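You operate a simulated robot arm through the tools that you are given. There is no shell and no other tool.

The job below is to be done with a simulated robot arm. You get a single attempt, and the scene is never put back.

## Task
Put brass hex spacers M and L in the grey kit tray.
Fine: turn each pocket to PICK and leave the pocket of L there; the other brass spacers stay in their pockets, the steel one where it stands. Set down upright: what you pick out.

The check looks at the end state, three seconds after you hand in, the way a careful person would. Anything else that was tipped, shoved, dropped, spilled or broken makes it a failure.

## Robot
A 7-joint arm with a two-finger parallel gripper, fixed in place. Base frame: the origin is at the foot of the arm, x ahead of it, y to its left, z up. Readings come in mm, rad, newtons and seconds.
With the tool pointing down near the work surface it reaches from about 440 to 920 mm from the base axis. Its first joint turns from -2.496 to 2.496 rad. Payload 3 kg.
The TCP is the grasp point between the finger pads, 30 mm short of the fingertips. In the tool frame z runs along the fingers and y along their closing line. The gripper opens to 94 mm. The fingers are 28 mm wide and 10 mm thick; the gripper's body (50 by 96 mm) begins 55 mm behind the TCP.
Orientation is told as [roll, pitch, yaw] about the base's x, y, z axes, in that order, counted from this pose: with the fingers straight down and closing along the base's y, the tool's x points along the base's -x, its y along +y and its z along -z.

## Interface
- The arm moves only by the tool play_rows. Its argument "moves" is a list of rows, each an object of numbers (a shift or turn left out is 0, a gripper value left out holds the last): "x", "y", "z": the shift along the tool's x, y, z in cm; "ax", "ay", "az": the turn, a rotation vector about the tool's x, y, z in rad; "fingers": the finger opening in cm, from 0 to 9.4. In form: [{"x": .., "y": .., "z": .., "ax": .., "ay": .., "az": .., "fingers": ..}, ...]. A call has 1 to 20 rows; each row is the pose to reach, as a shift and turn from the pose commanded when the call began, along the tool's axes at that moment. Each row takes 0.2 s and may step no farther than 50 mm and 0.15 rad from the row before; otherwise, or with a gripper value out of range, the whole call is refused. Where a pose cannot be reached the arm comes as near as it can. A force on the tool above 40 N (or 10 N above the force at the start of the call, whichever is more), or a blocked arm, ends the call early, and 0.2 s more pass. Each finger travels about 72 mm/s and halts on what it meets, pressing with about 34 N; the grip force reading is that of the motor and also rises with nothing between the fingers. The clock runs only during rows and for 0.2 s after the last one: add rows that repeat a pose to give the fingers time. It gives the time, the measured TCP pose, the force on the tool (base axes), the opening and the grip force at its end, in the units of the frame above (readings bear some noise), with the torque about the TCP (base axes, N m) and any sound that the robot's microphone picked up, and new pictures: "views" is both (left out), scene, wrist or none.
- Cameras (640 x 400 px; columns grow to the right, rows downward): "scene" is fixed at [401.3, 499.2, 1560.6]; the picture's right is [-0.85, -0.52, 0.00], its down [-0.52, 0.84, -0.14] and it looks along [0.07, -0.12, -0.99] (base axes); focal length 320 px, centre (320, 200). "wrist" rides on the gripper at [76, 14, -102] in the tool frame; the picture's right is [-0.18, 0.98, 0.00], its down [-0.75, -0.14, -0.64] and it looks along [-0.63, -0.12, 0.77] (tool axes); focal length 243 px, centre (320, 200). There is no depth. A picture from a camera that has moved, and an enlarged one, comes with that camera's place and axes in the base frame and with its lens.
- close_up(camera, box): a new picture of the part [left, top, right, bottom] of that camera's present view, enlarged. No time passes.
- hand_in(): hands the job in; it is judged then, once.

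Places have to be worked out from the pictures, the camera data and where the tool is seen. Open the gripper and draw the arm clear of the work before you hand the job in, unless the task says otherwise.

The tools are called after "Emit:" as a command line: name --argument value ..., lists and objects as JSON in quotes. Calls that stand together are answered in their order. play_rows: Moves the arm, as the interface text tells. Its arguments: {"type":"object","properties":{"moves":{"type":"array","items":{"type":"object","properties":{"x":{"type":"number"},"y":{"type":"number"},"z":{"type":"number"},"ax":{"type":"number"},"ay":{"type":"number"},"az":{"type":"number"},"fingers":{"type":"number"}}}},"views":{"type":"string","enum":["both","scene","wrist","none"]}},"required":["moves"]} The other tools are called the same way: close_up (camera, box) takes an enlarged picture of a part of a camera's view; hand_in () hands the job in.

At the start:

```text
t: 0.0
ee_pos: [362.5, 539.5, 1159.0]
tool_rot: [0.0, 0.0, -0.003]
wrist_force: [-0.6, 0.0, -0.7]
ft_torque: [0.01, 0.01, -0.02]
width: 93.9
gripper_force: 0.0
```

scene: 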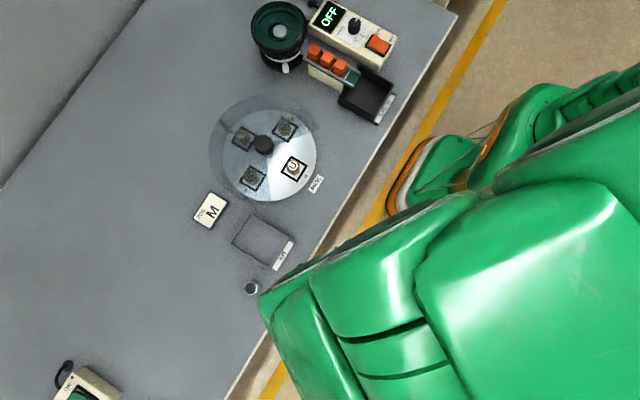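
wrist: 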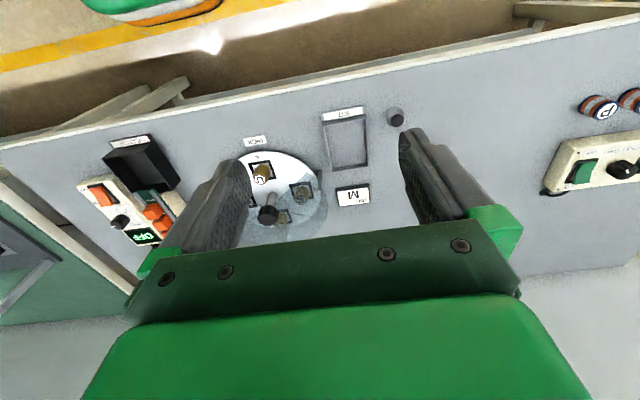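

The scene shows a turntable with four pockets, a kit tray, a control box reading OFF and some other devices. I'll take enlarged views before moving anything.

Emit:
close_up --camera "scene" --box '[190, 90, 350, 190]'

Emit:
close_up --camera "scene" --box '[180, 160, 340, 300]'

Emit:
close_up --camera "scene" --box '[240, 0, 400, 130]'

Emit:
close_up --camera "wrist" --box '[70, 100, 410, 250]'

Emit:
close_up --camera "scene" --box '[40, 340, 140, 400]'

```text
4.00 times, centred on (270, 140) of scene
camera zoom: at [401.3, 499.2, 1560.6], right [-0.85, -0.52, 0.0], down [-0.52, 0.84, -0.14], along [0.07, -0.12, -0.99], focal length 1280 px, centre (520, 440)
```

zoom: 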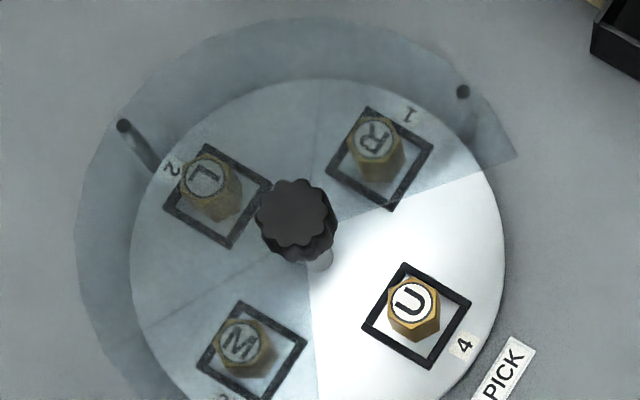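

```text
2.86 times, centred on (260, 230) of scene
camera zoom: at [401.3, 499.2, 1560.6], right [-0.85, -0.52, 0.0], down [-0.52, 0.84, -0.14], along [0.07, -0.12, -0.99], focal length 914 px, centre (491, 114)
```

zoom: 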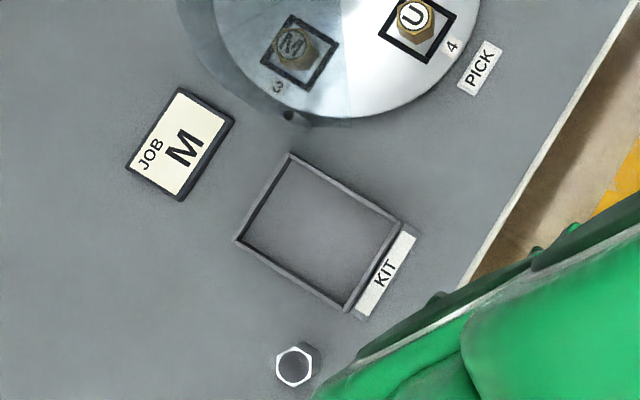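

```text
3.08 times, centred on (320, 65) of scene
camera zoom: at [401.3, 499.2, 1560.6], right [-0.85, -0.52, 0.0], down [-0.52, 0.84, -0.14], along [0.07, -0.12, -0.99], focal length 985 px, centre (320, 615)
```

zoom: 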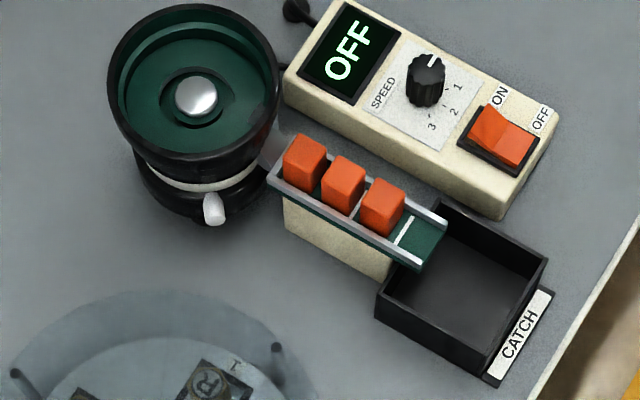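

```text
1.88 times, centred on (240, 175) of wrist
camera zoom: at [285.4, 554.1, 1263.6], right [0.18, 0.98, 0.0], down [0.75, -0.14, 0.64], along [0.63, -0.12, -0.77], focal length 457 px, centre (471, 247)
```

zoom: 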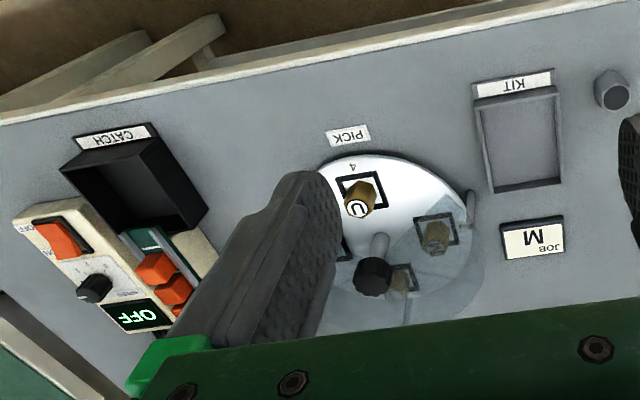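

```text
6.40 times, centred on (90, 370) of scene
camera zoom: at [401.3, 499.2, 1560.6], right [-0.85, -0.52, 0.0], down [-0.52, 0.84, -0.14], along [0.07, -0.12, -0.99], focal length 2048 px, centre (1792, -888)
```

zoom: 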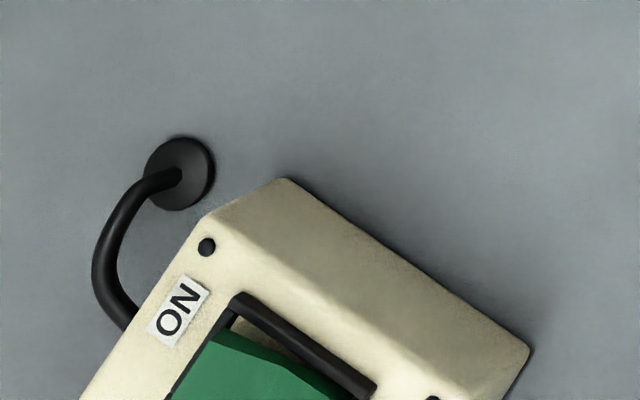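

From triangulating the two views, I put the table top at z≈785. The knob top is near (623, 374, 879), U's top near (549, 378, 848), and PICK is on the -x side of the disc. M sits at +y and L at +x, under a clear shield. I'll bring the wrist camera closer to check heights before touching anything.

Emit:
play_rows --moves '[{"x": -1.65, "y": -1.75, "z": 1.5}, {"x": -3.3, "y": -3.5, "z": 3.2}, {"x": -4.95, "y": -5.25, "z": 5}, {"x": -6.6, "y": -7, "z": 7}, {"x": -8.25, "y": -8.8, "z": 9}, {"x": -9.9, "y": -10.5, "z": 11}, {"x": -11.5, "y": -12.2, "z": 13}, {"x": -13.2, "y": -14, "z": 15}, {"x": -13.2, "y": -14, "z": 15}]'

```text
t: 2.0
ee_pos: [494.1, 400.7, 1010.0]
tool_rot: [-0.001, -0.001, 0.001]
wrist_force: [-0.4, -0.8, 0.1]
ft_torque: [0.04, -0.01, 0.0]
width: 94.1
gripper_force: 0.0
camera wrist: at [417.9, 414.7, 1113.2], right [0.18, 0.98, 0.0], down [0.75, -0.14, 0.64], along [0.63, -0.12, -0.77], focal length 243 px, centre (320, 200)
```

scene: 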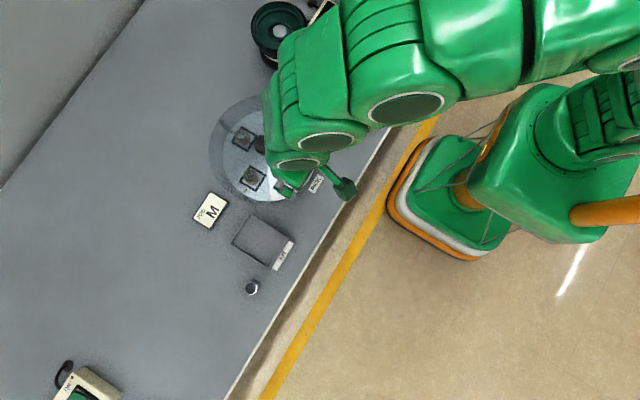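
wrist: 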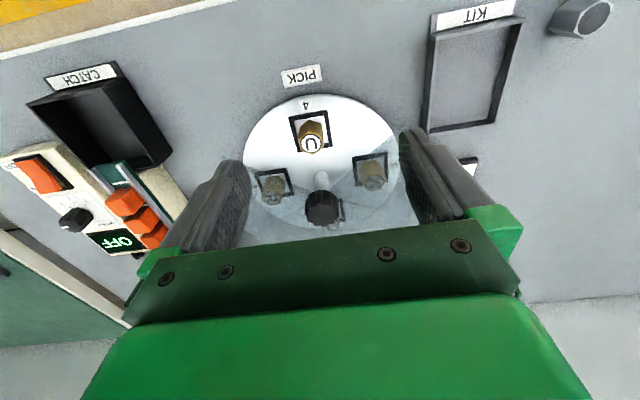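

The disc is now in clear wrist view. I'll enlarge it to read the shield height, the pocket walls and how the hex flats lie.

Emit:
close_up --camera "wrist" --box '[230, 60, 420, 240]'

Emit:
close_up --camera "wrist" --box '[280, 90, 350, 165]'

Emit:
close_up --camera "wrist" --box '[400, 0, 620, 170]'

Emit:
close_up --camera "wrist" --box '[0, 50, 200, 260]'

Emit:
close_up --camera "scene" --box '[0, 300, 160, 400]'

```text
2.22 times, centred on (325, 150) of wrist
camera zoom: at [417.9, 414.7, 1113.2], right [0.18, 0.98, 0.0], down [0.75, -0.14, 0.64], along [0.63, -0.12, -0.77], focal length 539 px, centre (309, 311)
```

zoom: 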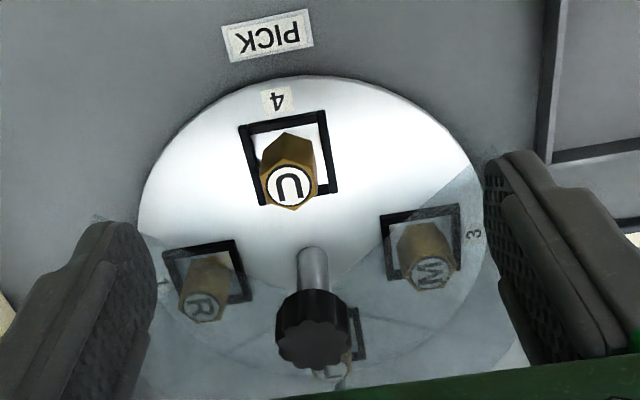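

```text
5.33 times, centred on (315, 128) of wrist
camera zoom: at [417.9, 414.7, 1113.2], right [0.18, 0.98, 0.0], down [0.75, -0.14, 0.64], along [0.63, -0.12, -0.77], focal length 1294 px, centre (347, 587)
```

zoom: 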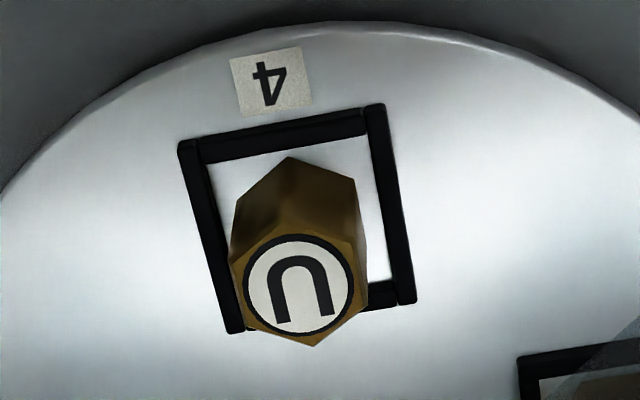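

```text
2.35 times, centred on (510, 85) of wrist
camera zoom: at [417.9, 414.7, 1113.2], right [0.18, 0.98, 0.0], down [0.75, -0.14, 0.64], along [0.63, -0.12, -0.77], focal length 571 px, centre (-127, 471)
```

zoom: 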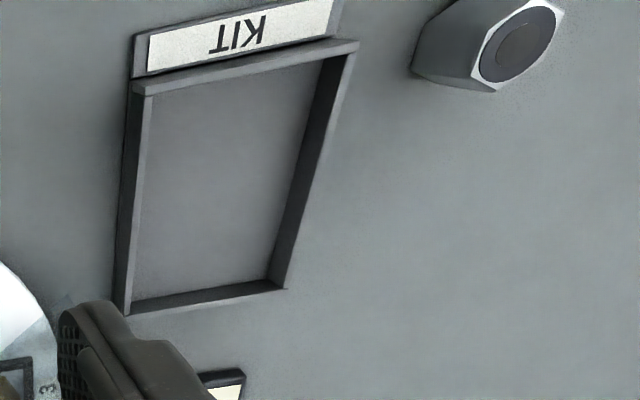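

```text
1.90 times, centred on (100, 155) of wrist
camera zoom: at [417.9, 414.7, 1113.2], right [0.18, 0.98, 0.0], down [0.75, -0.14, 0.64], along [0.63, -0.12, -0.77], focal length 462 px, centre (739, 286)
```

zoom: 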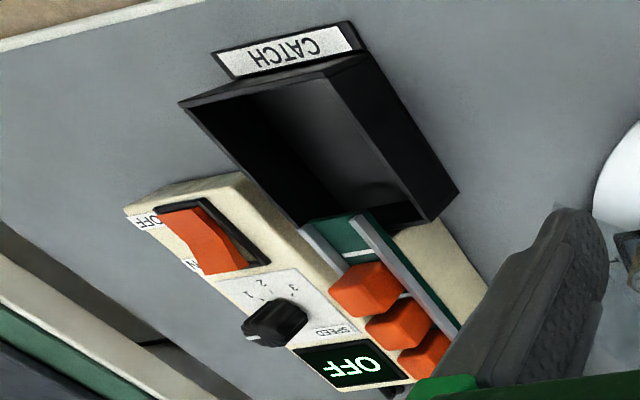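

```text
4.00 times, centred on (80, 350) of scene
camera zoom: at [401.3, 499.2, 1560.6], right [-0.85, -0.52, 0.0], down [-0.52, 0.84, -0.14], along [0.07, -0.12, -0.99], focal length 1280 px, centre (1280, -400)
```

zoom: 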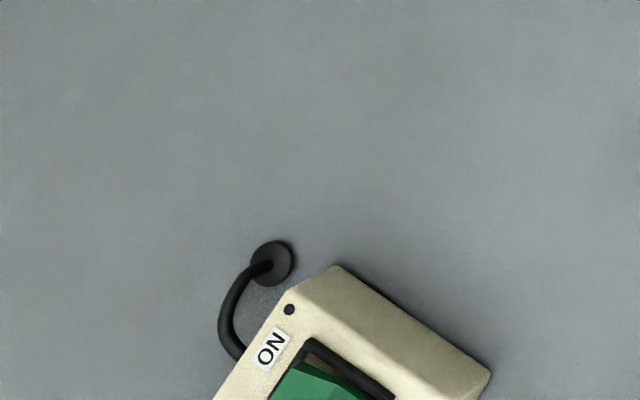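

The wrist view agrees with the scene. The knob spans about z 858–879, the flat shield sits near z 855 just beneath it, and the hex flats of U face ±y. I'll hover over the knob with the tool yawed about -45°, so that a +90° turn is available, and check alignment from there.

Emit:
play_rows --moves '[{"x": -1.9, "y": -0.4, "z": 0.6, "az": 0.11}, {"x": -3.8, "y": -0.7, "z": 1.3, "az": 0.22}, {"x": -5.7, "y": -1.1, "z": 1.9, "az": 0.33}, {"x": -7.6, "y": -1.4, "z": 2.6, "az": 0.44}, {"x": -9.5, "y": -1.8, "z": 3.2, "az": 0.55}, {"x": -11.4, "y": -2.1, "z": 3.8, "az": 0.67}, {"x": -13.3, "y": -2.5, "z": 4.5, "az": 0.785}, {"x": -13.3, "y": -2.5, "z": 4.5, "az": 0.785}]'

```text
t: 3.8
ee_pos: [627.7, 374.4, 965.4]
tool_rot: [-0.001, 0.0, -0.786]
wrist_force: [1.2, -0.5, -0.7]
ft_torque: [-0.03, 0.01, 0.01]
width: 93.8
gripper_force: 0.1
camera wrist: at [583.4, 438.7, 1068.6], right [0.83, 0.56, 0.0], down [0.43, -0.63, 0.64], along [0.36, -0.53, -0.77], focal length 243 px, centre (320, 200)
```

scene: 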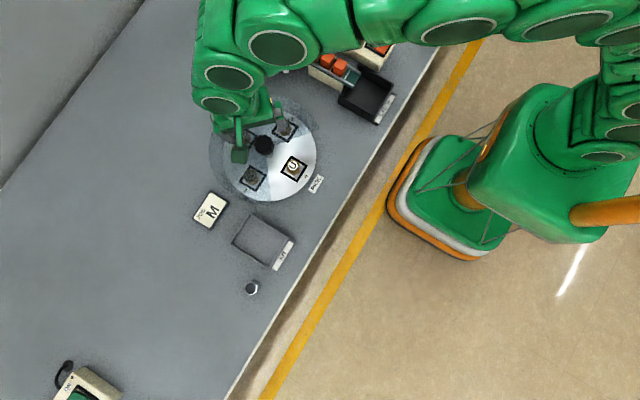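
wrist: 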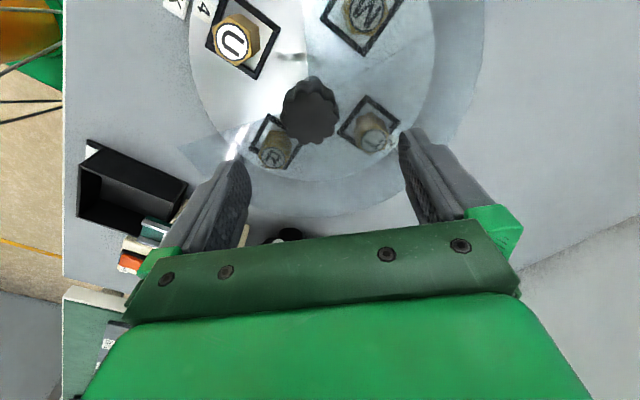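

The knob shows between the fingers, a little left of centre. I'll enlarge that area to measure it.

Emit:
close_up --camera "wrist" --box '[220, 60, 430, 190]'

Emit:
close_up --camera "scene" --box '[190, 80, 350, 210]'

Emit:
close_up --camera "wrist" --box '[170, 0, 420, 110]'

```text
3.05 times, centred on (325, 125) of wrist
camera zoom: at [583.4, 438.7, 1068.6], right [0.83, 0.56, 0.0], down [0.43, -0.63, 0.64], along [0.36, -0.53, -0.77], focal length 739 px, centre (305, 429)
```

zoom: 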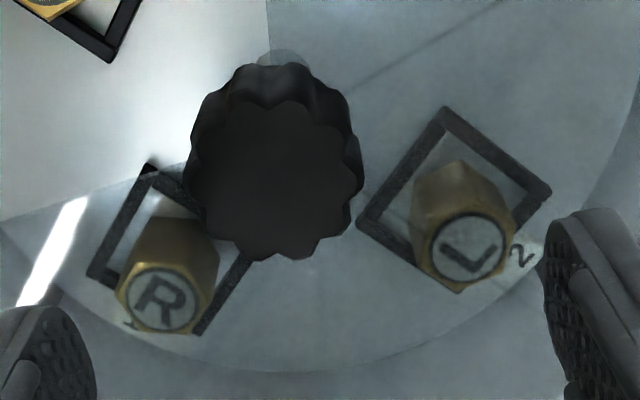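

```text
3.08 times, centred on (270, 145) of scene
camera zoom: at [401.3, 499.2, 1560.6], right [-0.85, -0.52, 0.0], down [-0.52, 0.84, -0.14], along [0.07, -0.12, -0.99], focal length 985 px, centre (474, 369)
```

zoom: 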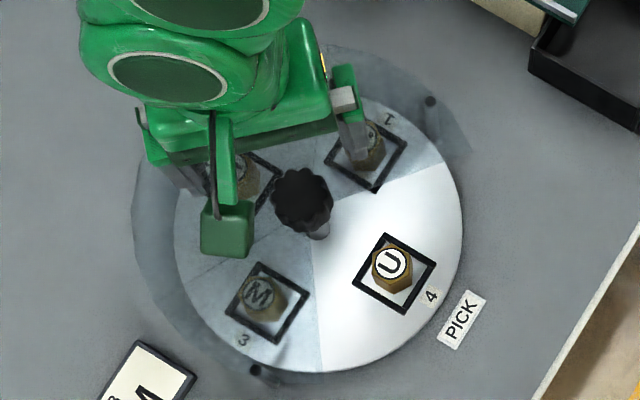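

```text
2.56 times, centred on (295, 55) of wrist
camera zoom: at [583.4, 438.7, 1068.6], right [0.83, 0.56, 0.0], down [0.43, -0.63, 0.64], along [0.36, -0.53, -0.77], focal length 621 px, centre (384, 571)
```

zoom: 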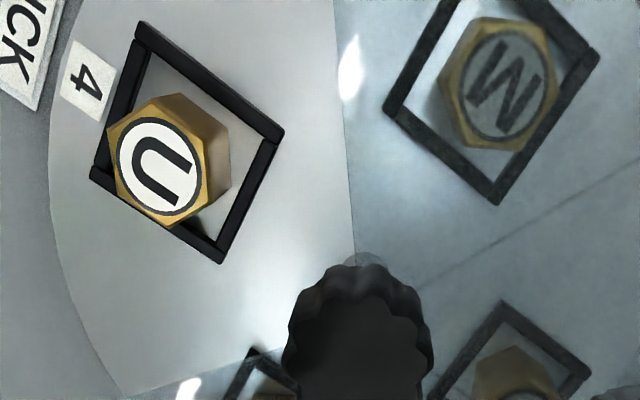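

Combining the views, the knob axis is at about (618, 377) with its top near z 890, the shield near z 862–866, and U's top near z 860. I'll centre on the knob and stop with the tips at about z 885 to confirm before going lower.

Emit:
play_rows --moves '[{"x": 0.45, "y": -0.25, "z": 1.5}, {"x": 0.87, "y": -0.5, "z": 3.0}, {"x": 0.87, "y": -0.5, "z": 4.2}, {"x": 0.87, "y": -0.5, "z": 5.0}, {"x": 0.87, "y": -0.5, "z": 5.0}]'

```text
t: 5.0
ee_pos: [617.5, 375.7, 915.8]
tool_rot: [0.0, 0.001, -0.786]
wrist_force: [0.8, -0.2, -0.6]
ft_torque: [0.0, -0.01, 0.0]
width: 93.7
gripper_force: 0.0
camera wrist: at [572.8, 440.3, 1018.5], right [0.82, 0.57, 0.0], down [0.43, -0.63, 0.64], along [0.36, -0.53, -0.77], focal length 243 px, centre (320, 200)
```

scene: 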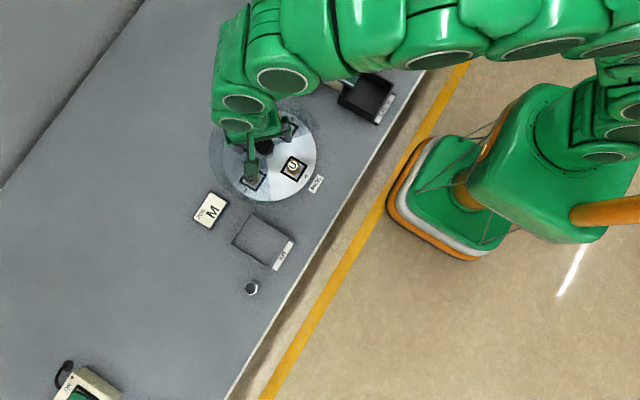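
wrist: 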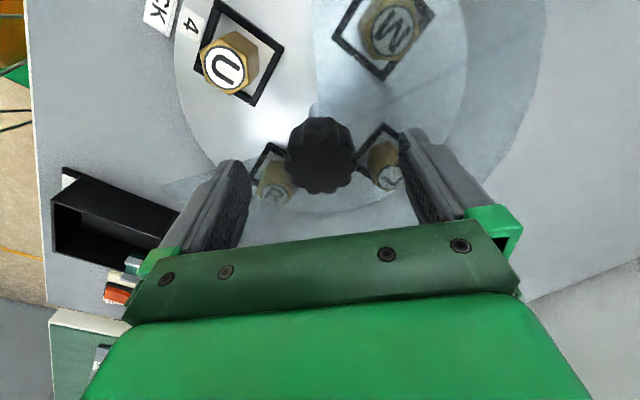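

Emit:
close_up --camera "wrist" --box '[220, 90, 430, 220]'

Emit:
close_up --camera "scene" --box '[200, 90, 340, 200]'

```text
3.05 times, centred on (325, 155) of wrist
camera zoom: at [572.8, 440.3, 1018.5], right [0.82, 0.57, 0.0], down [0.43, -0.63, 0.64], along [0.36, -0.53, -0.77], focal length 739 px, centre (305, 337)
```

zoom: 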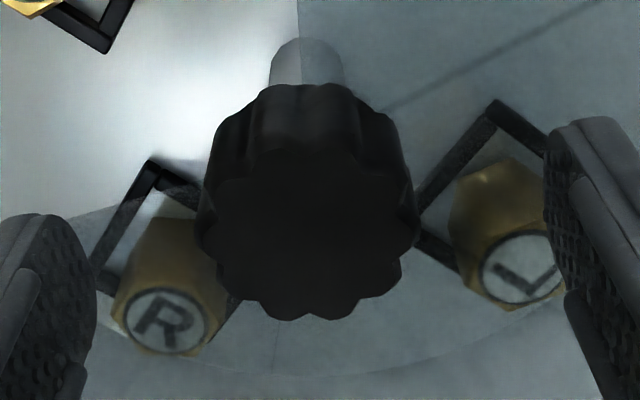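

```text
3.64 times, centred on (270, 145) of scene
camera zoom: at [401.3, 499.2, 1560.6], right [-0.85, -0.52, 0.0], down [-0.52, 0.84, -0.14], along [0.07, -0.12, -0.99], focal length 1164 px, centre (502, 400)
```

zoom: 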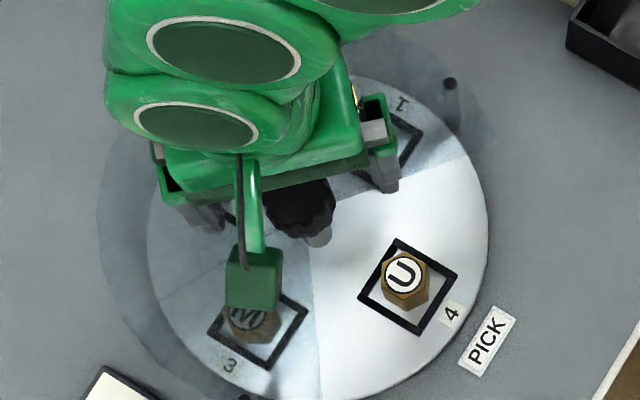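

The knob is centred between the fingers laterally, with the tips at about z 886 and the knob spanning about z 870–892. I'll go down another 11 mm and close on it.

Emit:
play_rows --moves '[{"z": 0.6}, {"z": 1.1}, {"z": 1.1, "fingers": 6}, {"z": 1.1, "fingers": 3.5}, {"z": 1.1, "fingers": 3.5}, {"z": 1.1, "fingers": 3.5}]'

```text
t: 6.4
ee_pos: [618.8, 377.5, 904.8]
tool_rot: [0.002, -0.001, -0.784]
wrist_force: [14.2, 18.1, -5.3]
ft_torque: [0.21, -0.3, -0.17]
width: 43.7
gripper_force: 44.4
camera wrist: at [573.3, 441.1, 1007.7], right [0.82, 0.57, 0.0], down [0.43, -0.63, 0.64], along [0.36, -0.53, -0.77], focal length 243 px, centre (320, 200)
```

scene: 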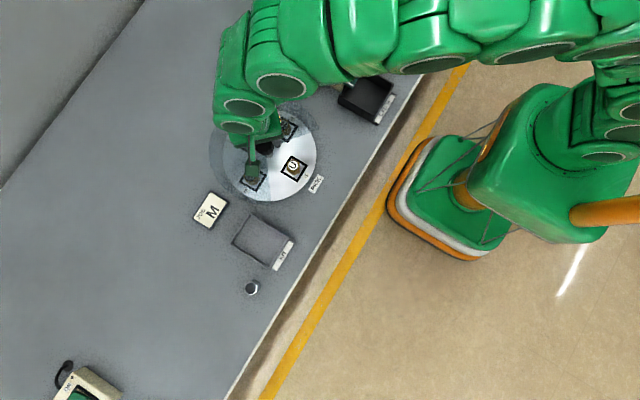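
wrist: 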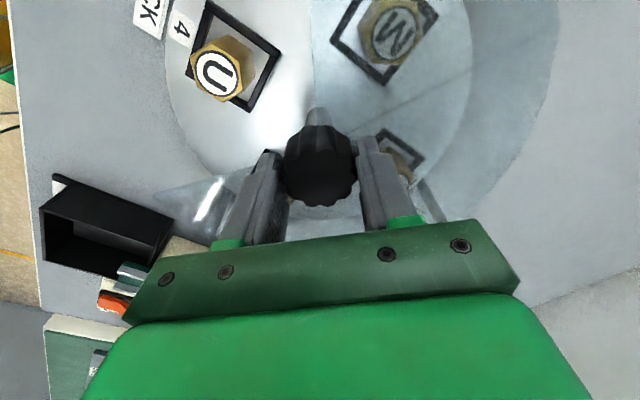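

The knob is gripped at 43.7 mm with about 23 N of side load along tool +y, which means I was about 2 mm off centre. I'll shift 2.2 mm to take that load off before turning.

Emit:
play_rows --moves '[{"y": 0.1}, {"y": 0.22}, {"y": 0.22}]' --views "none"

```text
t: 7.1
ee_pos: [618.0, 377.7, 904.2]
tool_rot: [-0.008, 0.001, -0.785]
wrist_force: [-12.2, -5.9, 9.6]
ft_torque: [-0.03, 0.28, 0.23]
width: 43.6
gripper_force: 44.9
stopped in row 3: the force on the tool passed its limit at 43 N (the readings are from after the stop); the commanded pose is now the measured one
```

The call stopped on a force spike, but the residual load is now small (about 13 N) and the TCP is on the knob at (618, 377.7). I'll try a small, slow turn and watch the load.

Emit:
play_rows --moves '[{"az": -0.04}, {"az": -0.08}, {"az": -0.12}, {"az": -0.16}, {"az": -0.2}]'

```text
t: 8.3
ee_pos: [618.6, 377.7, 903.7]
tool_rot: [-0.006, 0.002, -0.584]
wrist_force: [-7.7, 7.8, -2.6]
ft_torque: [-0.08, -0.3, -0.05]
width: 43.8
gripper_force: 44.8
camera wrist: at [562.4, 432.4, 1007.6], right [0.7, 0.72, -0.01], down [0.55, -0.53, 0.64], along [0.46, -0.45, -0.77], focal length 243 px, centre (320, 200)
```

scene: 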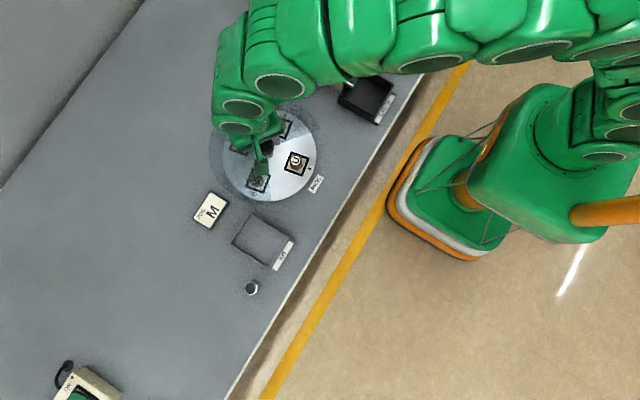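
wrist: 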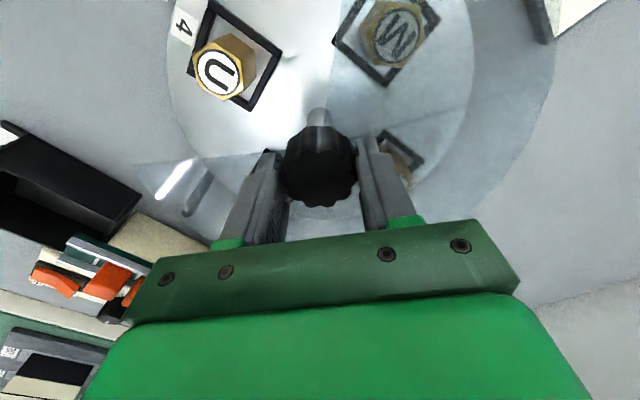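

The disc turns with the knob and M is moving towards PICK with little load. I'll carry on through the rest of the +90°.

Emit:
play_rows --moves '[{"az": -0.06}, {"az": -0.12}, {"az": -0.18}, {"az": -0.24}, {"az": -0.3}, {"az": -0.36}, {"az": -0.42}, {"az": -0.48}, {"az": -0.54}, {"az": -0.6}, {"az": -0.66}, {"az": -0.72}, {"az": -0.78}, {"az": -0.84}, {"az": -0.9}]'

```text
t: 10.0
ee_pos: [617.6, 379.4, 905.1]
tool_rot: [-0.004, 0.005, -0.146]
wrist_force: [4.0, 3.8, -10.6]
ft_torque: [-0.12, -0.09, 0.0]
width: 43.3
gripper_force: 45.3
stopped in row 8: the force on the tool passed its limit at 41 N (the readings are from after the stop); the commanded pose is now the measured one
camera wrist: at [545.0, 405.0, 1007.7], right [0.32, 0.95, 0.0], down [0.73, -0.25, 0.64], along [0.61, -0.21, -0.77], focal length 243 px, centre (320, 200)
```

scene: 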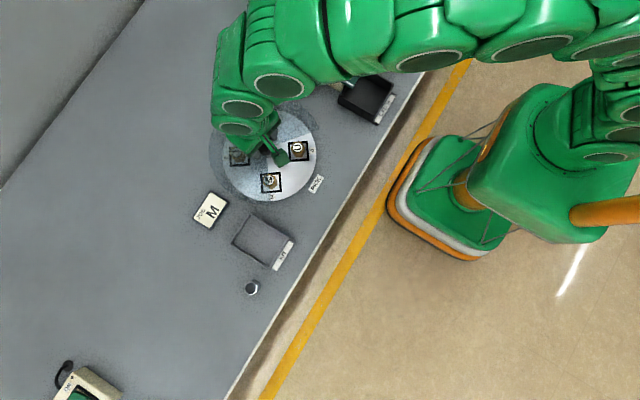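
wrist: 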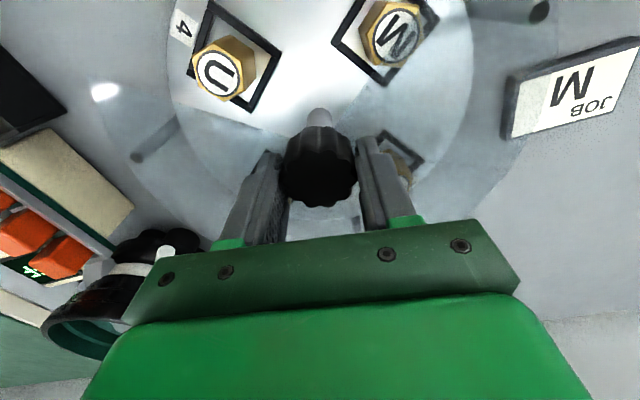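

The disc is about 41% of the way round, and the stop came from side load building up. That load has relaxed, so I'll continue in shorter pieces.

Emit:
play_rows --moves '[{"az": -0.05}, {"az": -0.1}, {"az": -0.15}, {"az": -0.2}, {"az": -0.25}, {"az": -0.3}]' --views "none"

```text
t: 11.4
ee_pos: [618.2, 380.2, 904.3]
tool_rot: [0.0, 0.005, 0.157]
wrist_force: [1.5, 32.0, -8.0]
ft_torque: [0.01, -0.37, -0.15]
width: 43.2
gripper_force: 45.2
```

There is now a 32 N load in +y, so I'll nudge 1 mm that way to relieve it.

Emit:
play_rows --moves '[{"y": 0.05}, {"y": 0.1}]' --views "none"

```text
t: 12.0
ee_pos: [617.9, 379.7, 904.8]
tool_rot: [-0.002, 0.004, 0.155]
wrist_force: [-9.2, 31.3, 3.0]
ft_torque: [-0.09, -0.13, -0.06]
width: 43.1
gripper_force: 45.4
```

Emit:
play_rows --moves '[{"y": 0.06}, {"y": 0.12}, {"y": 0.12}]' --views "none"

```text
t: 12.8
ee_pos: [616.4, 380.6, 904.9]
tool_rot: [-0.003, 0.004, 0.156]
wrist_force: [-14.2, 12.3, 9.5]
ft_torque: [-0.04, 0.73, -0.05]
width: 43.0
gripper_force: 45.0
```

The load is down to about 19 N, so I'll continue turning.

Emit:
play_rows --moves '[{"az": -0.05, "x": 0.02}, {"az": -0.1, "x": 0.05}, {"az": -0.15, "x": 0.05}, {"az": -0.2, "x": 0.05}, {"az": -0.25, "x": 0.05}, {"az": -0.3, "x": 0.05}]'

```text
t: 14.2
ee_pos: [618.2, 381.2, 903.9]
tool_rot: [0.0, 0.005, 0.457]
wrist_force: [-13.0, 5.5, 8.4]
ft_torque: [-0.24, 0.55, -0.08]
width: 42.8
gripper_force: 44.7
camera wrist: at [542.9, 361.0, 1008.0], right [-0.27, 0.96, 0.0], down [0.74, 0.21, 0.64], along [0.62, 0.17, -0.77], focal length 243 px, centre (320, 200)
```

scene: 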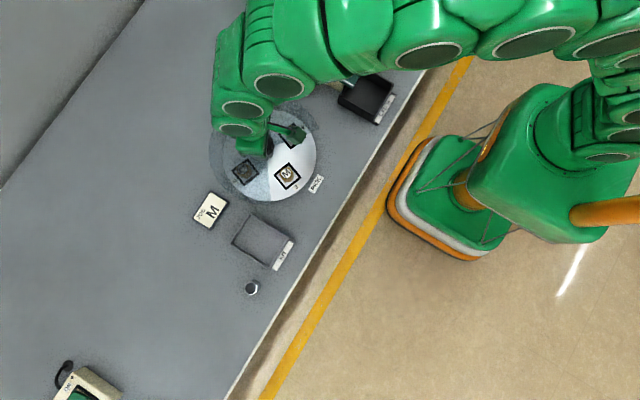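
wrist: 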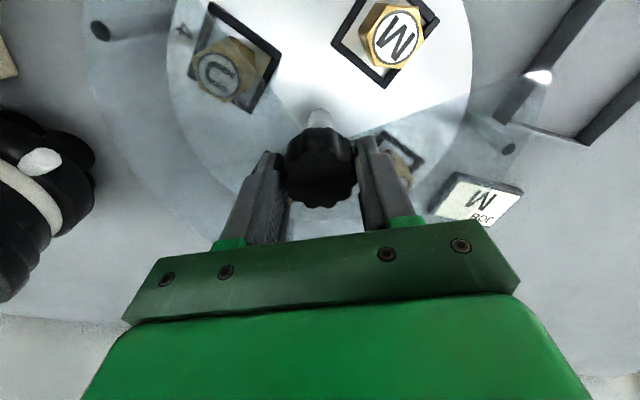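

M is nearly at PICK, with about 0.33 rad left and no slip visible. I'll finish the turn.

Emit:
play_rows --moves '[{"az": -0.05}, {"az": -0.1}, {"az": -0.15}, {"az": -0.2}, {"az": -0.25}, {"az": -0.3}, {"az": -0.33}, {"az": -0.33}]'

```text
t: 16.0
ee_pos: [617.1, 381.2, 905.8]
tool_rot: [0.002, 0.005, 0.785]
wrist_force: [-23.1, 9.9, 12.4]
ft_torque: [-0.01, 0.39, -0.02]
width: 43.0
gripper_force: 44.9
camera wrist: at [553.1, 338.7, 1008.0], right [-0.56, 0.83, 0.0], down [0.63, 0.43, 0.64], along [0.53, 0.36, -0.77], focal length 243 px, centre (320, 200)
```

scene: 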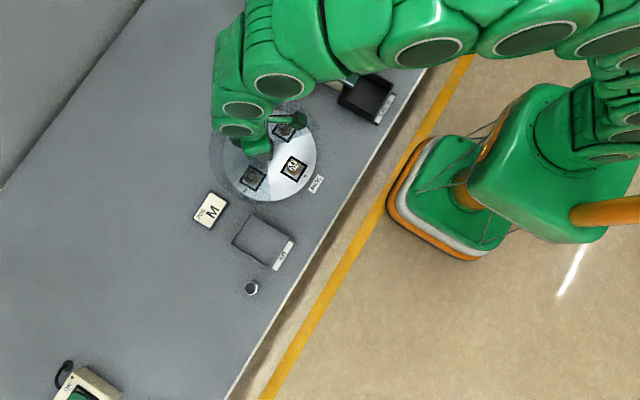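
wrist: 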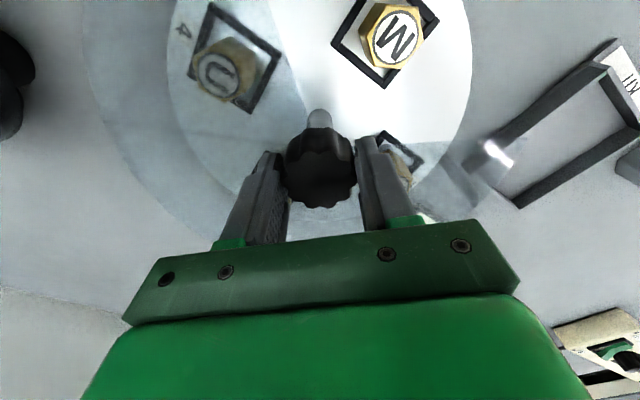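

M now sits where U was in the scene picture. I'll open the fingers, rise straight up off the knob and look at M's pocket.

Emit:
play_rows --moves '[{"fingers": 5}, {"fingers": 7}, {"fingers": 7}, {"fingers": 7, "z": -1}, {"fingers": 7, "z": -3}, {"fingers": 7, "z": -5.5}, {"fingers": 7, "z": -8}, {"fingers": 7, "z": -8}]'

Emit:
close_up --camera "wrist" --box '[230, 0, 480, 160]'

Emit:
close_up --camera "scene" --box '[190, 90, 350, 190]'

```text
t: 17.8
ee_pos: [617.5, 381.1, 985.3]
tool_rot: [0.001, 0.005, 0.787]
wrist_force: [0.2, 0.0, 0.8]
ft_torque: [-0.04, 0.01, 0.03]
width: 70.2
gripper_force: 0.0
camera wrist: at [553.0, 338.1, 1088.0], right [-0.56, 0.83, 0.0], down [0.63, 0.43, 0.64], along [0.53, 0.36, -0.77], focal length 243 px, centre (320, 200)
```

scene: 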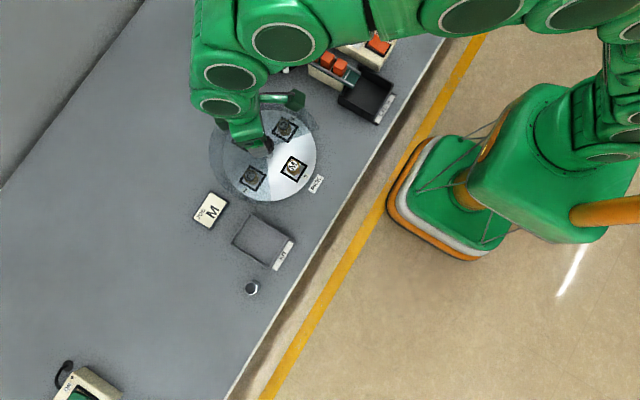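
wrist: 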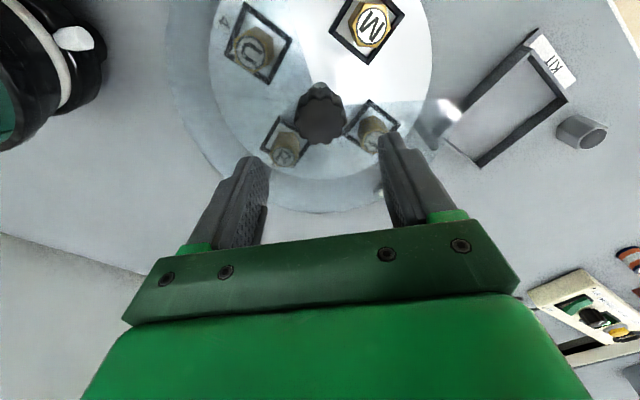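

```text
2.50 times, centred on (355, 80) of wrist
camera zoom: at [553.0, 338.1, 1088.0], right [-0.56, 0.83, 0.0], down [0.63, 0.43, 0.64], along [0.53, 0.36, -0.77], focal length 606 px, centre (232, 500)
```

zoom: 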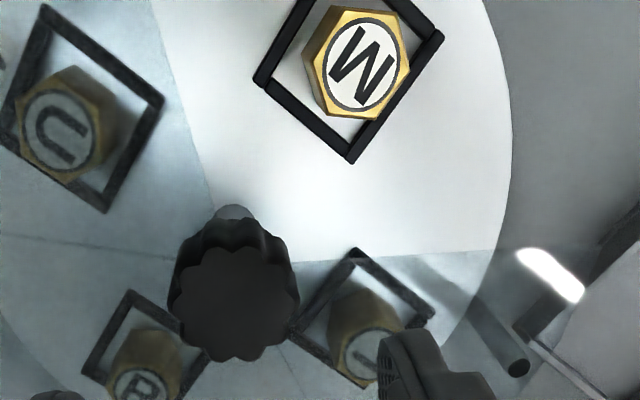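

```text
4.00 times, centred on (270, 140) of scene
camera zoom: at [401.3, 499.2, 1560.6], right [-0.85, -0.52, 0.0], down [-0.52, 0.84, -0.14], along [0.07, -0.12, -0.99], focal length 1280 px, centre (520, 440)
```

zoom: 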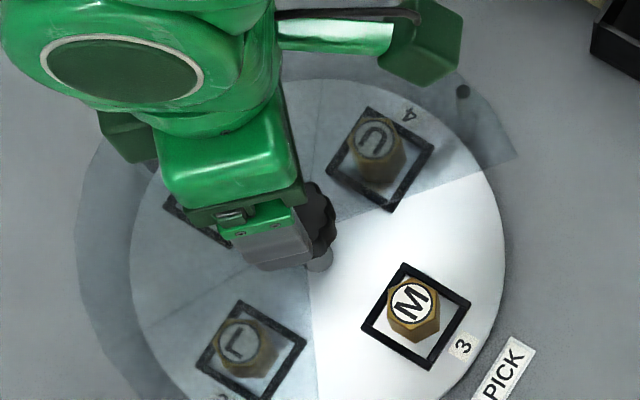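

M is exactly where U stood at the start, so its pocket is at PICK. I'll move over it with yaw 0, tips still well above, and check how its hex lies relative to the fingers.

Emit:
play_rows --moves '[{"x": 0.7, "y": 0.7, "z": 0.5, "az": 0.11}, {"x": 1.4, "y": 1.4, "z": 1, "az": 0.22}, {"x": 2.1, "y": 2.1, "z": 1.8, "az": 0.335}, {"x": 2.9, "y": 2.8, "z": 2.6, "az": 0.45}, {"x": 3.6, "y": 3.5, "z": 3.4, "az": 0.56}, {"x": 4.3, "y": 4.2, "z": 4.2, "az": 0.675}, {"x": 5.05, "y": 4.92, "z": 5, "az": 0.787}, {"x": 5.05, "y": 4.92, "z": 5, "az": 0.787}]'

Emit:
close_up --camera "wrist" --box '[230, 60, 410, 200]'

Emit:
close_up --camera "scene" --box '[230, 110, 350, 200]'

```text
t: 19.6
ee_pos: [548.0, 379.0, 935.8]
tool_rot: [-0.001, 0.002, -0.004]
wrist_force: [0.1, 0.3, 1.3]
ft_torque: [0.01, 0.04, -0.03]
width: 70.1
gripper_force: 0.0
camera wrist: at [470.7, 395.0, 1038.2], right [0.19, 0.98, 0.0], down [0.75, -0.14, 0.64], along [0.63, -0.12, -0.77], focal length 243 px, centre (320, 200)
```

scene: 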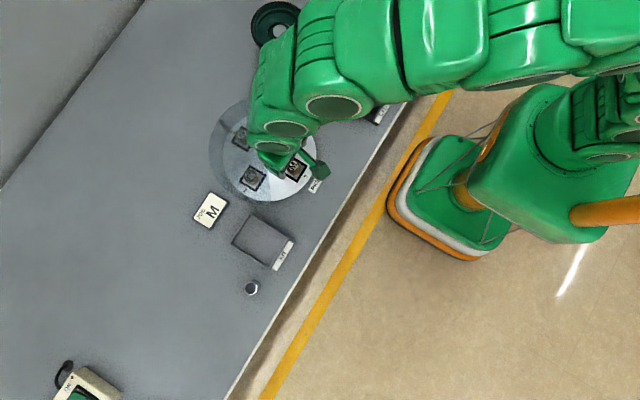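
wrist: 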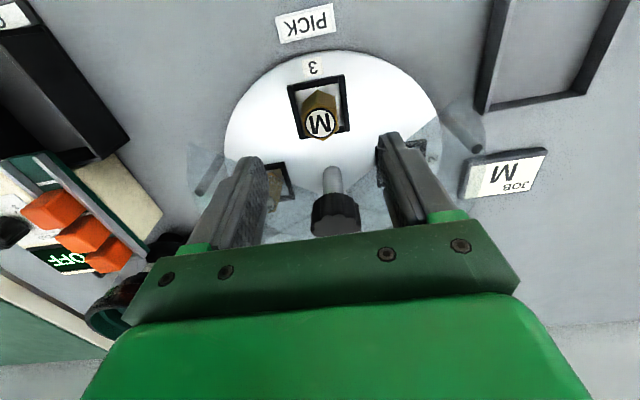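

```text
2.86 times, centred on (320, 130) of wrist
camera zoom: at [470.7, 395.0, 1038.2], right [0.19, 0.98, 0.0], down [0.75, -0.14, 0.64], along [0.63, -0.12, -0.77], focal length 693 px, centre (320, 400)
```

zoom: 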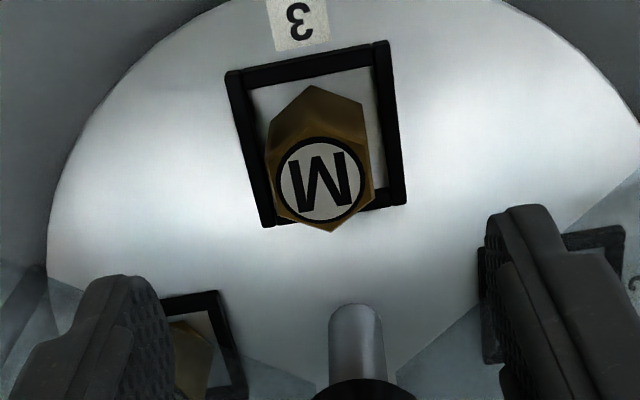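

```text
4.44 times, centred on (290, 155) of scene
camera zoom: at [401.3, 499.2, 1560.6], right [-0.85, -0.52, 0.0], down [-0.52, 0.84, -0.14], along [0.07, -0.12, -0.99], focal length 1423 px, centre (453, 400)
```

zoom: 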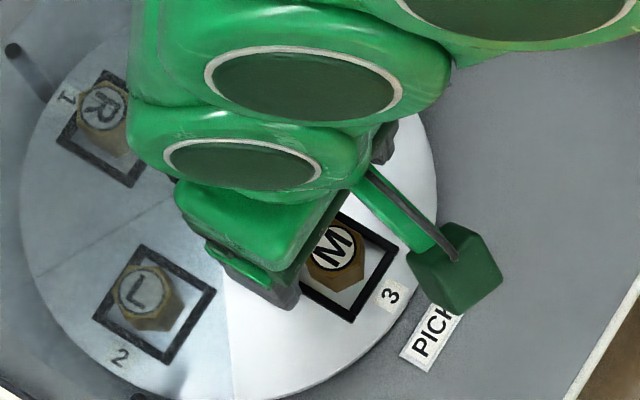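

M's flats face ±y, matching the finger closing line, and its top is near (547, 380, 855). The pocket frame sits low around it, so I'll narrow the fingers to 50 mm, lower the tips to just around M's top and check.

Emit:
play_rows --moves '[{"fingers": 5, "x": 0.1, "y": 0.05, "z": 1}, {"fingers": 5, "x": 0.1, "y": 0.05, "z": 2.2}, {"fingers": 5, "x": 0.1, "y": 0.05, "z": 3.4}, {"fingers": 5, "x": 0.1, "y": 0.05, "z": 4.6}, {"fingers": 5, "x": 0.1, "y": 0.05, "z": 5.3}, {"fingers": 5, "x": 0.1, "y": 0.05, "z": 5.3}]'

Emit:
close_up --camera "wrist" --box '[230, 80, 410, 220]'

```text
t: 21.0
ee_pos: [546.9, 382.3, 882.4]
tool_rot: [-0.001, 0.004, -0.001]
wrist_force: [-0.5, 0.4, 0.2]
ft_torque: [0.0, -0.02, -0.02]
width: 49.8
gripper_force: 0.1
camera wrist: at [470.2, 395.8, 985.7], right [0.19, 0.98, 0.0], down [0.76, -0.14, 0.64], along [0.63, -0.12, -0.77], focal length 243 px, centre (320, 200)
```

scene: 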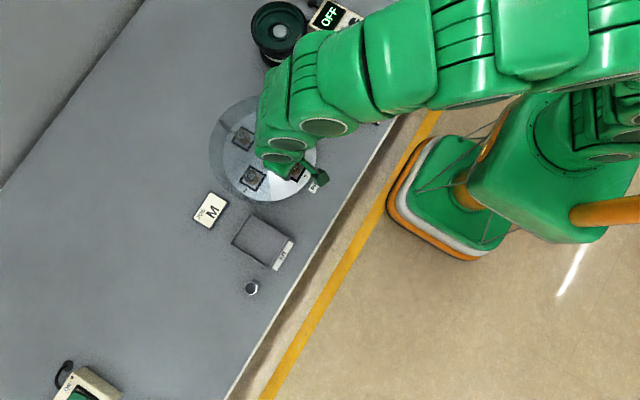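
wrist: 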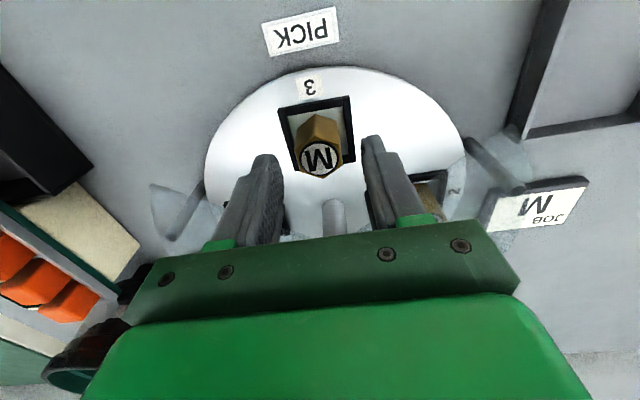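

```text
2.86 times, centred on (320, 150) of wrist
camera zoom: at [470.2, 395.8, 985.7], right [0.19, 0.98, 0.0], down [0.76, -0.14, 0.64], along [0.63, -0.12, -0.77], focal length 693 px, centre (320, 343)
```

zoom: 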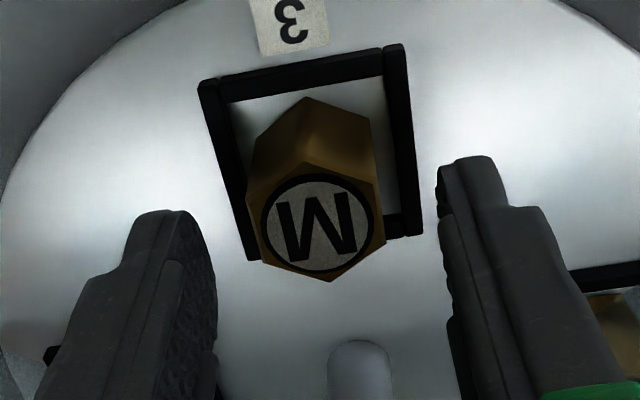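

M is centred between the fingers within about 1 mm. I'll lower 20 mm, so the tips overlap it by about 20 mm but stay above the pocket frame, and then close gently.

Emit:
play_rows --moves '[{"z": 0.7}, {"z": 1.4}, {"z": 2.0}, {"z": 2.0, "fingers": 4.2}, {"z": 2.0, "fingers": 3.6}, {"z": 2.0, "fingers": 3.2}, {"z": 2.0, "fingers": 2.8}, {"z": 2.0, "fingers": 2.4}, {"z": 2.0, "fingers": 2.0}, {"z": 2.0, "fingers": 2.0}]'

Emit:
close_up --camera "wrist" --box '[230, 80, 410, 220]'

```text
t: 23.2
ee_pos: [545.4, 380.0, 862.0]
tool_rot: [-0.001, 0.005, -0.002]
wrist_force: [0.1, 0.1, 2.1]
ft_torque: [0.04, 0.0, -0.04]
width: 27.3
gripper_force: 34.0
camera wrist: at [470.1, 395.5, 965.5], right [0.19, 0.98, 0.0], down [0.76, -0.14, 0.64], along [0.63, -0.12, -0.77], focal length 243 px, centre (320, 200)
```

scene: 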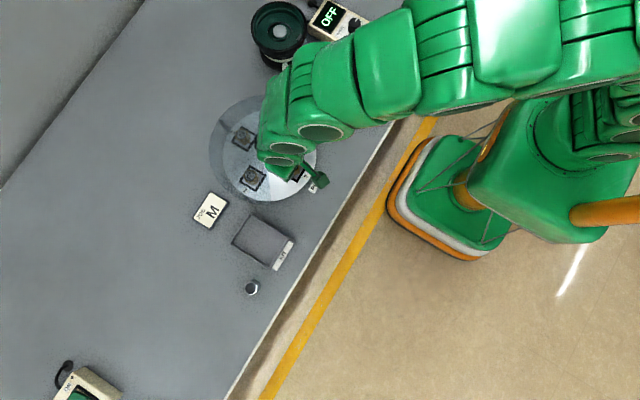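
wrist: 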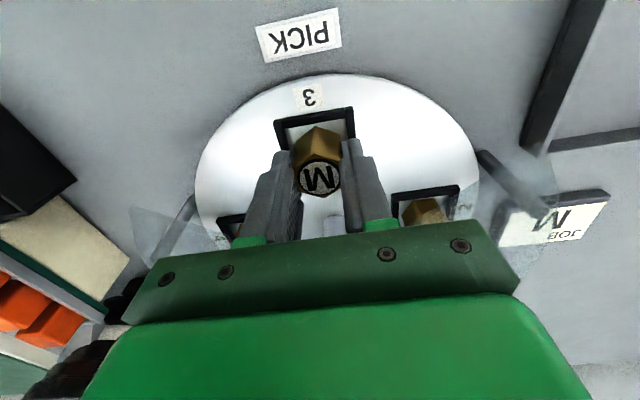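

```text
2.86 times, centred on (320, 150) of wrist
camera zoom: at [470.1, 395.5, 965.5], right [0.19, 0.98, 0.0], down [0.76, -0.14, 0.64], along [0.63, -0.12, -0.77], focal length 693 px, centre (320, 343)
```

zoom: 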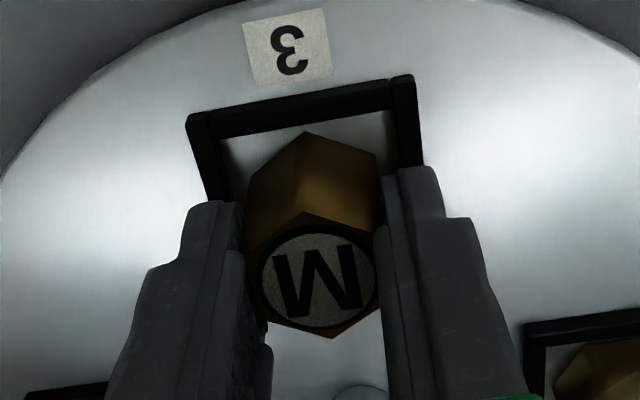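

M is gripped flat-on at 27.3 mm and 34 N. I'll lift it straight up, clear of the shield and knob.

Emit:
play_rows --moves '[{"z": -0.5}, {"z": -1.5}, {"z": -3}, {"z": -5}, {"z": -7}, {"z": -9}, {"z": -11}, {"z": -11}]'

```text
t: 25.0
ee_pos: [547.3, 381.0, 970.6]
tool_rot: [-0.004, 0.004, -0.002]
wrist_force: [-0.1, 0.4, -1.1]
ft_torque: [-0.02, -0.04, -0.02]
width: 27.5
gripper_force: 34.1
camera wrist: at [470.9, 395.8, 1074.7], right [0.19, 0.98, 0.0], down [0.76, -0.14, 0.64], along [0.63, -0.12, -0.77], focal length 243 px, centre (320, 200)
```

scene: 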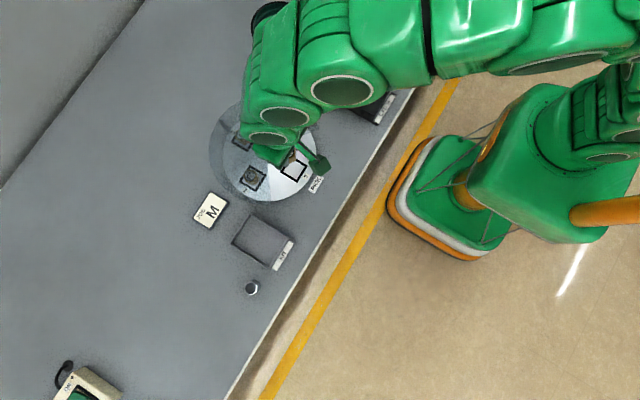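
wrist: 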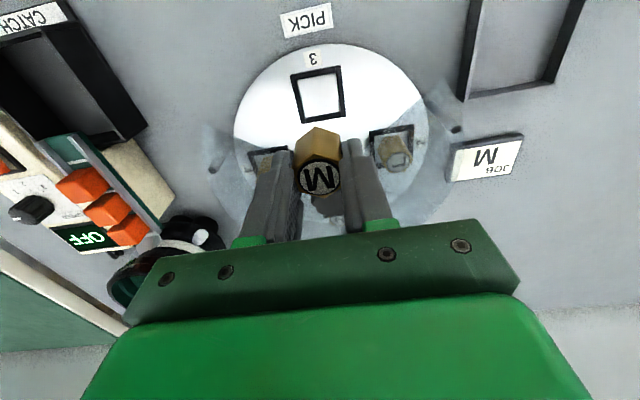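

M is lifted and its pocket is empty. I'll carry it over the tray at a safe height and look.

Emit:
play_rows --moves '[{"y": 1.5}, {"y": 4}, {"y": 7}, {"y": 10}, {"y": 13, "z": 0.3}, {"y": 16, "z": 0.6}, {"y": 18, "z": 0.8}, {"y": 19.1, "z": 1}, {"y": 19.1, "z": 1}]'

Emit:
close_up --camera "wrist" --box '[220, 0, 440, 200]'

Emit:
close_up --camera "scene" --box '[180, 180, 340, 310]'

```text
t: 27.0
ee_pos: [548.2, 572.9, 961.6]
tool_rot: [-0.001, 0.005, -0.002]
wrist_force: [0.3, 0.3, -2.4]
ft_torque: [0.02, -0.01, 0.02]
width: 27.6
gripper_force: 34.0
camera wrist: at [470.9, 587.1, 1064.9], right [0.19, 0.98, 0.0], down [0.76, -0.14, 0.64], along [0.63, -0.12, -0.77], focal length 243 px, centre (320, 200)
```

scene: 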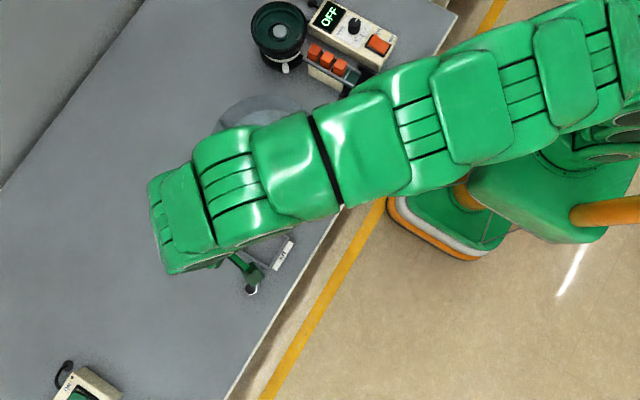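
wrist: 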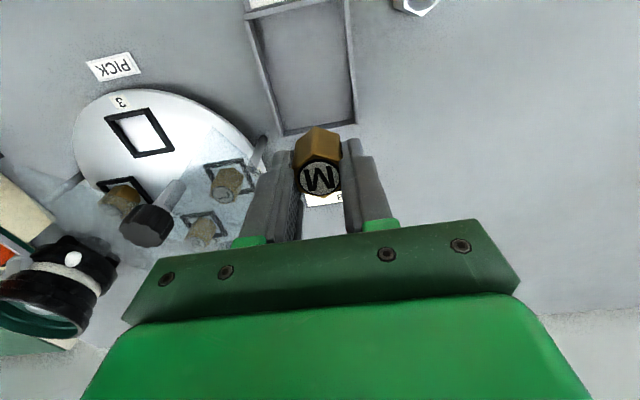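

```text
2.00 times, centred on (330, 100) of wrist
camera zoom: at [470.9, 587.1, 1064.9], right [0.19, 0.98, 0.0], down [0.76, -0.14, 0.64], along [0.63, -0.12, -0.77], focal length 485 px, centre (300, 400)
```

zoom: 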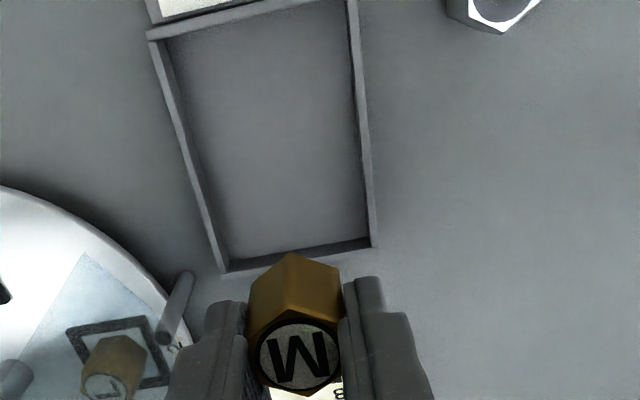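

```text
3.08 times, centred on (260, 245) of scene
camera zoom: at [401.3, 499.2, 1560.6], right [-0.85, -0.52, 0.0], down [-0.52, 0.84, -0.14], along [0.07, -0.12, -0.99], focal length 985 px, centre (505, 62)
```

zoom: 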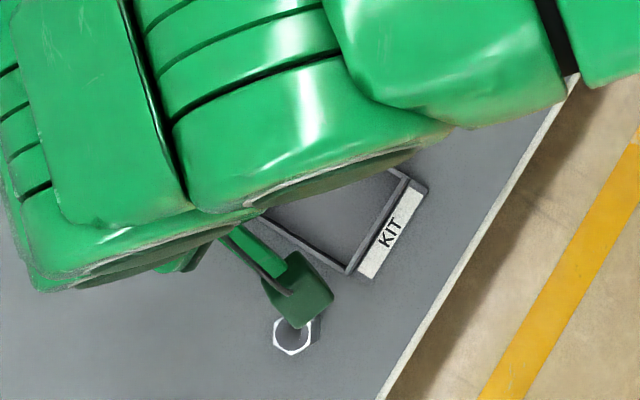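

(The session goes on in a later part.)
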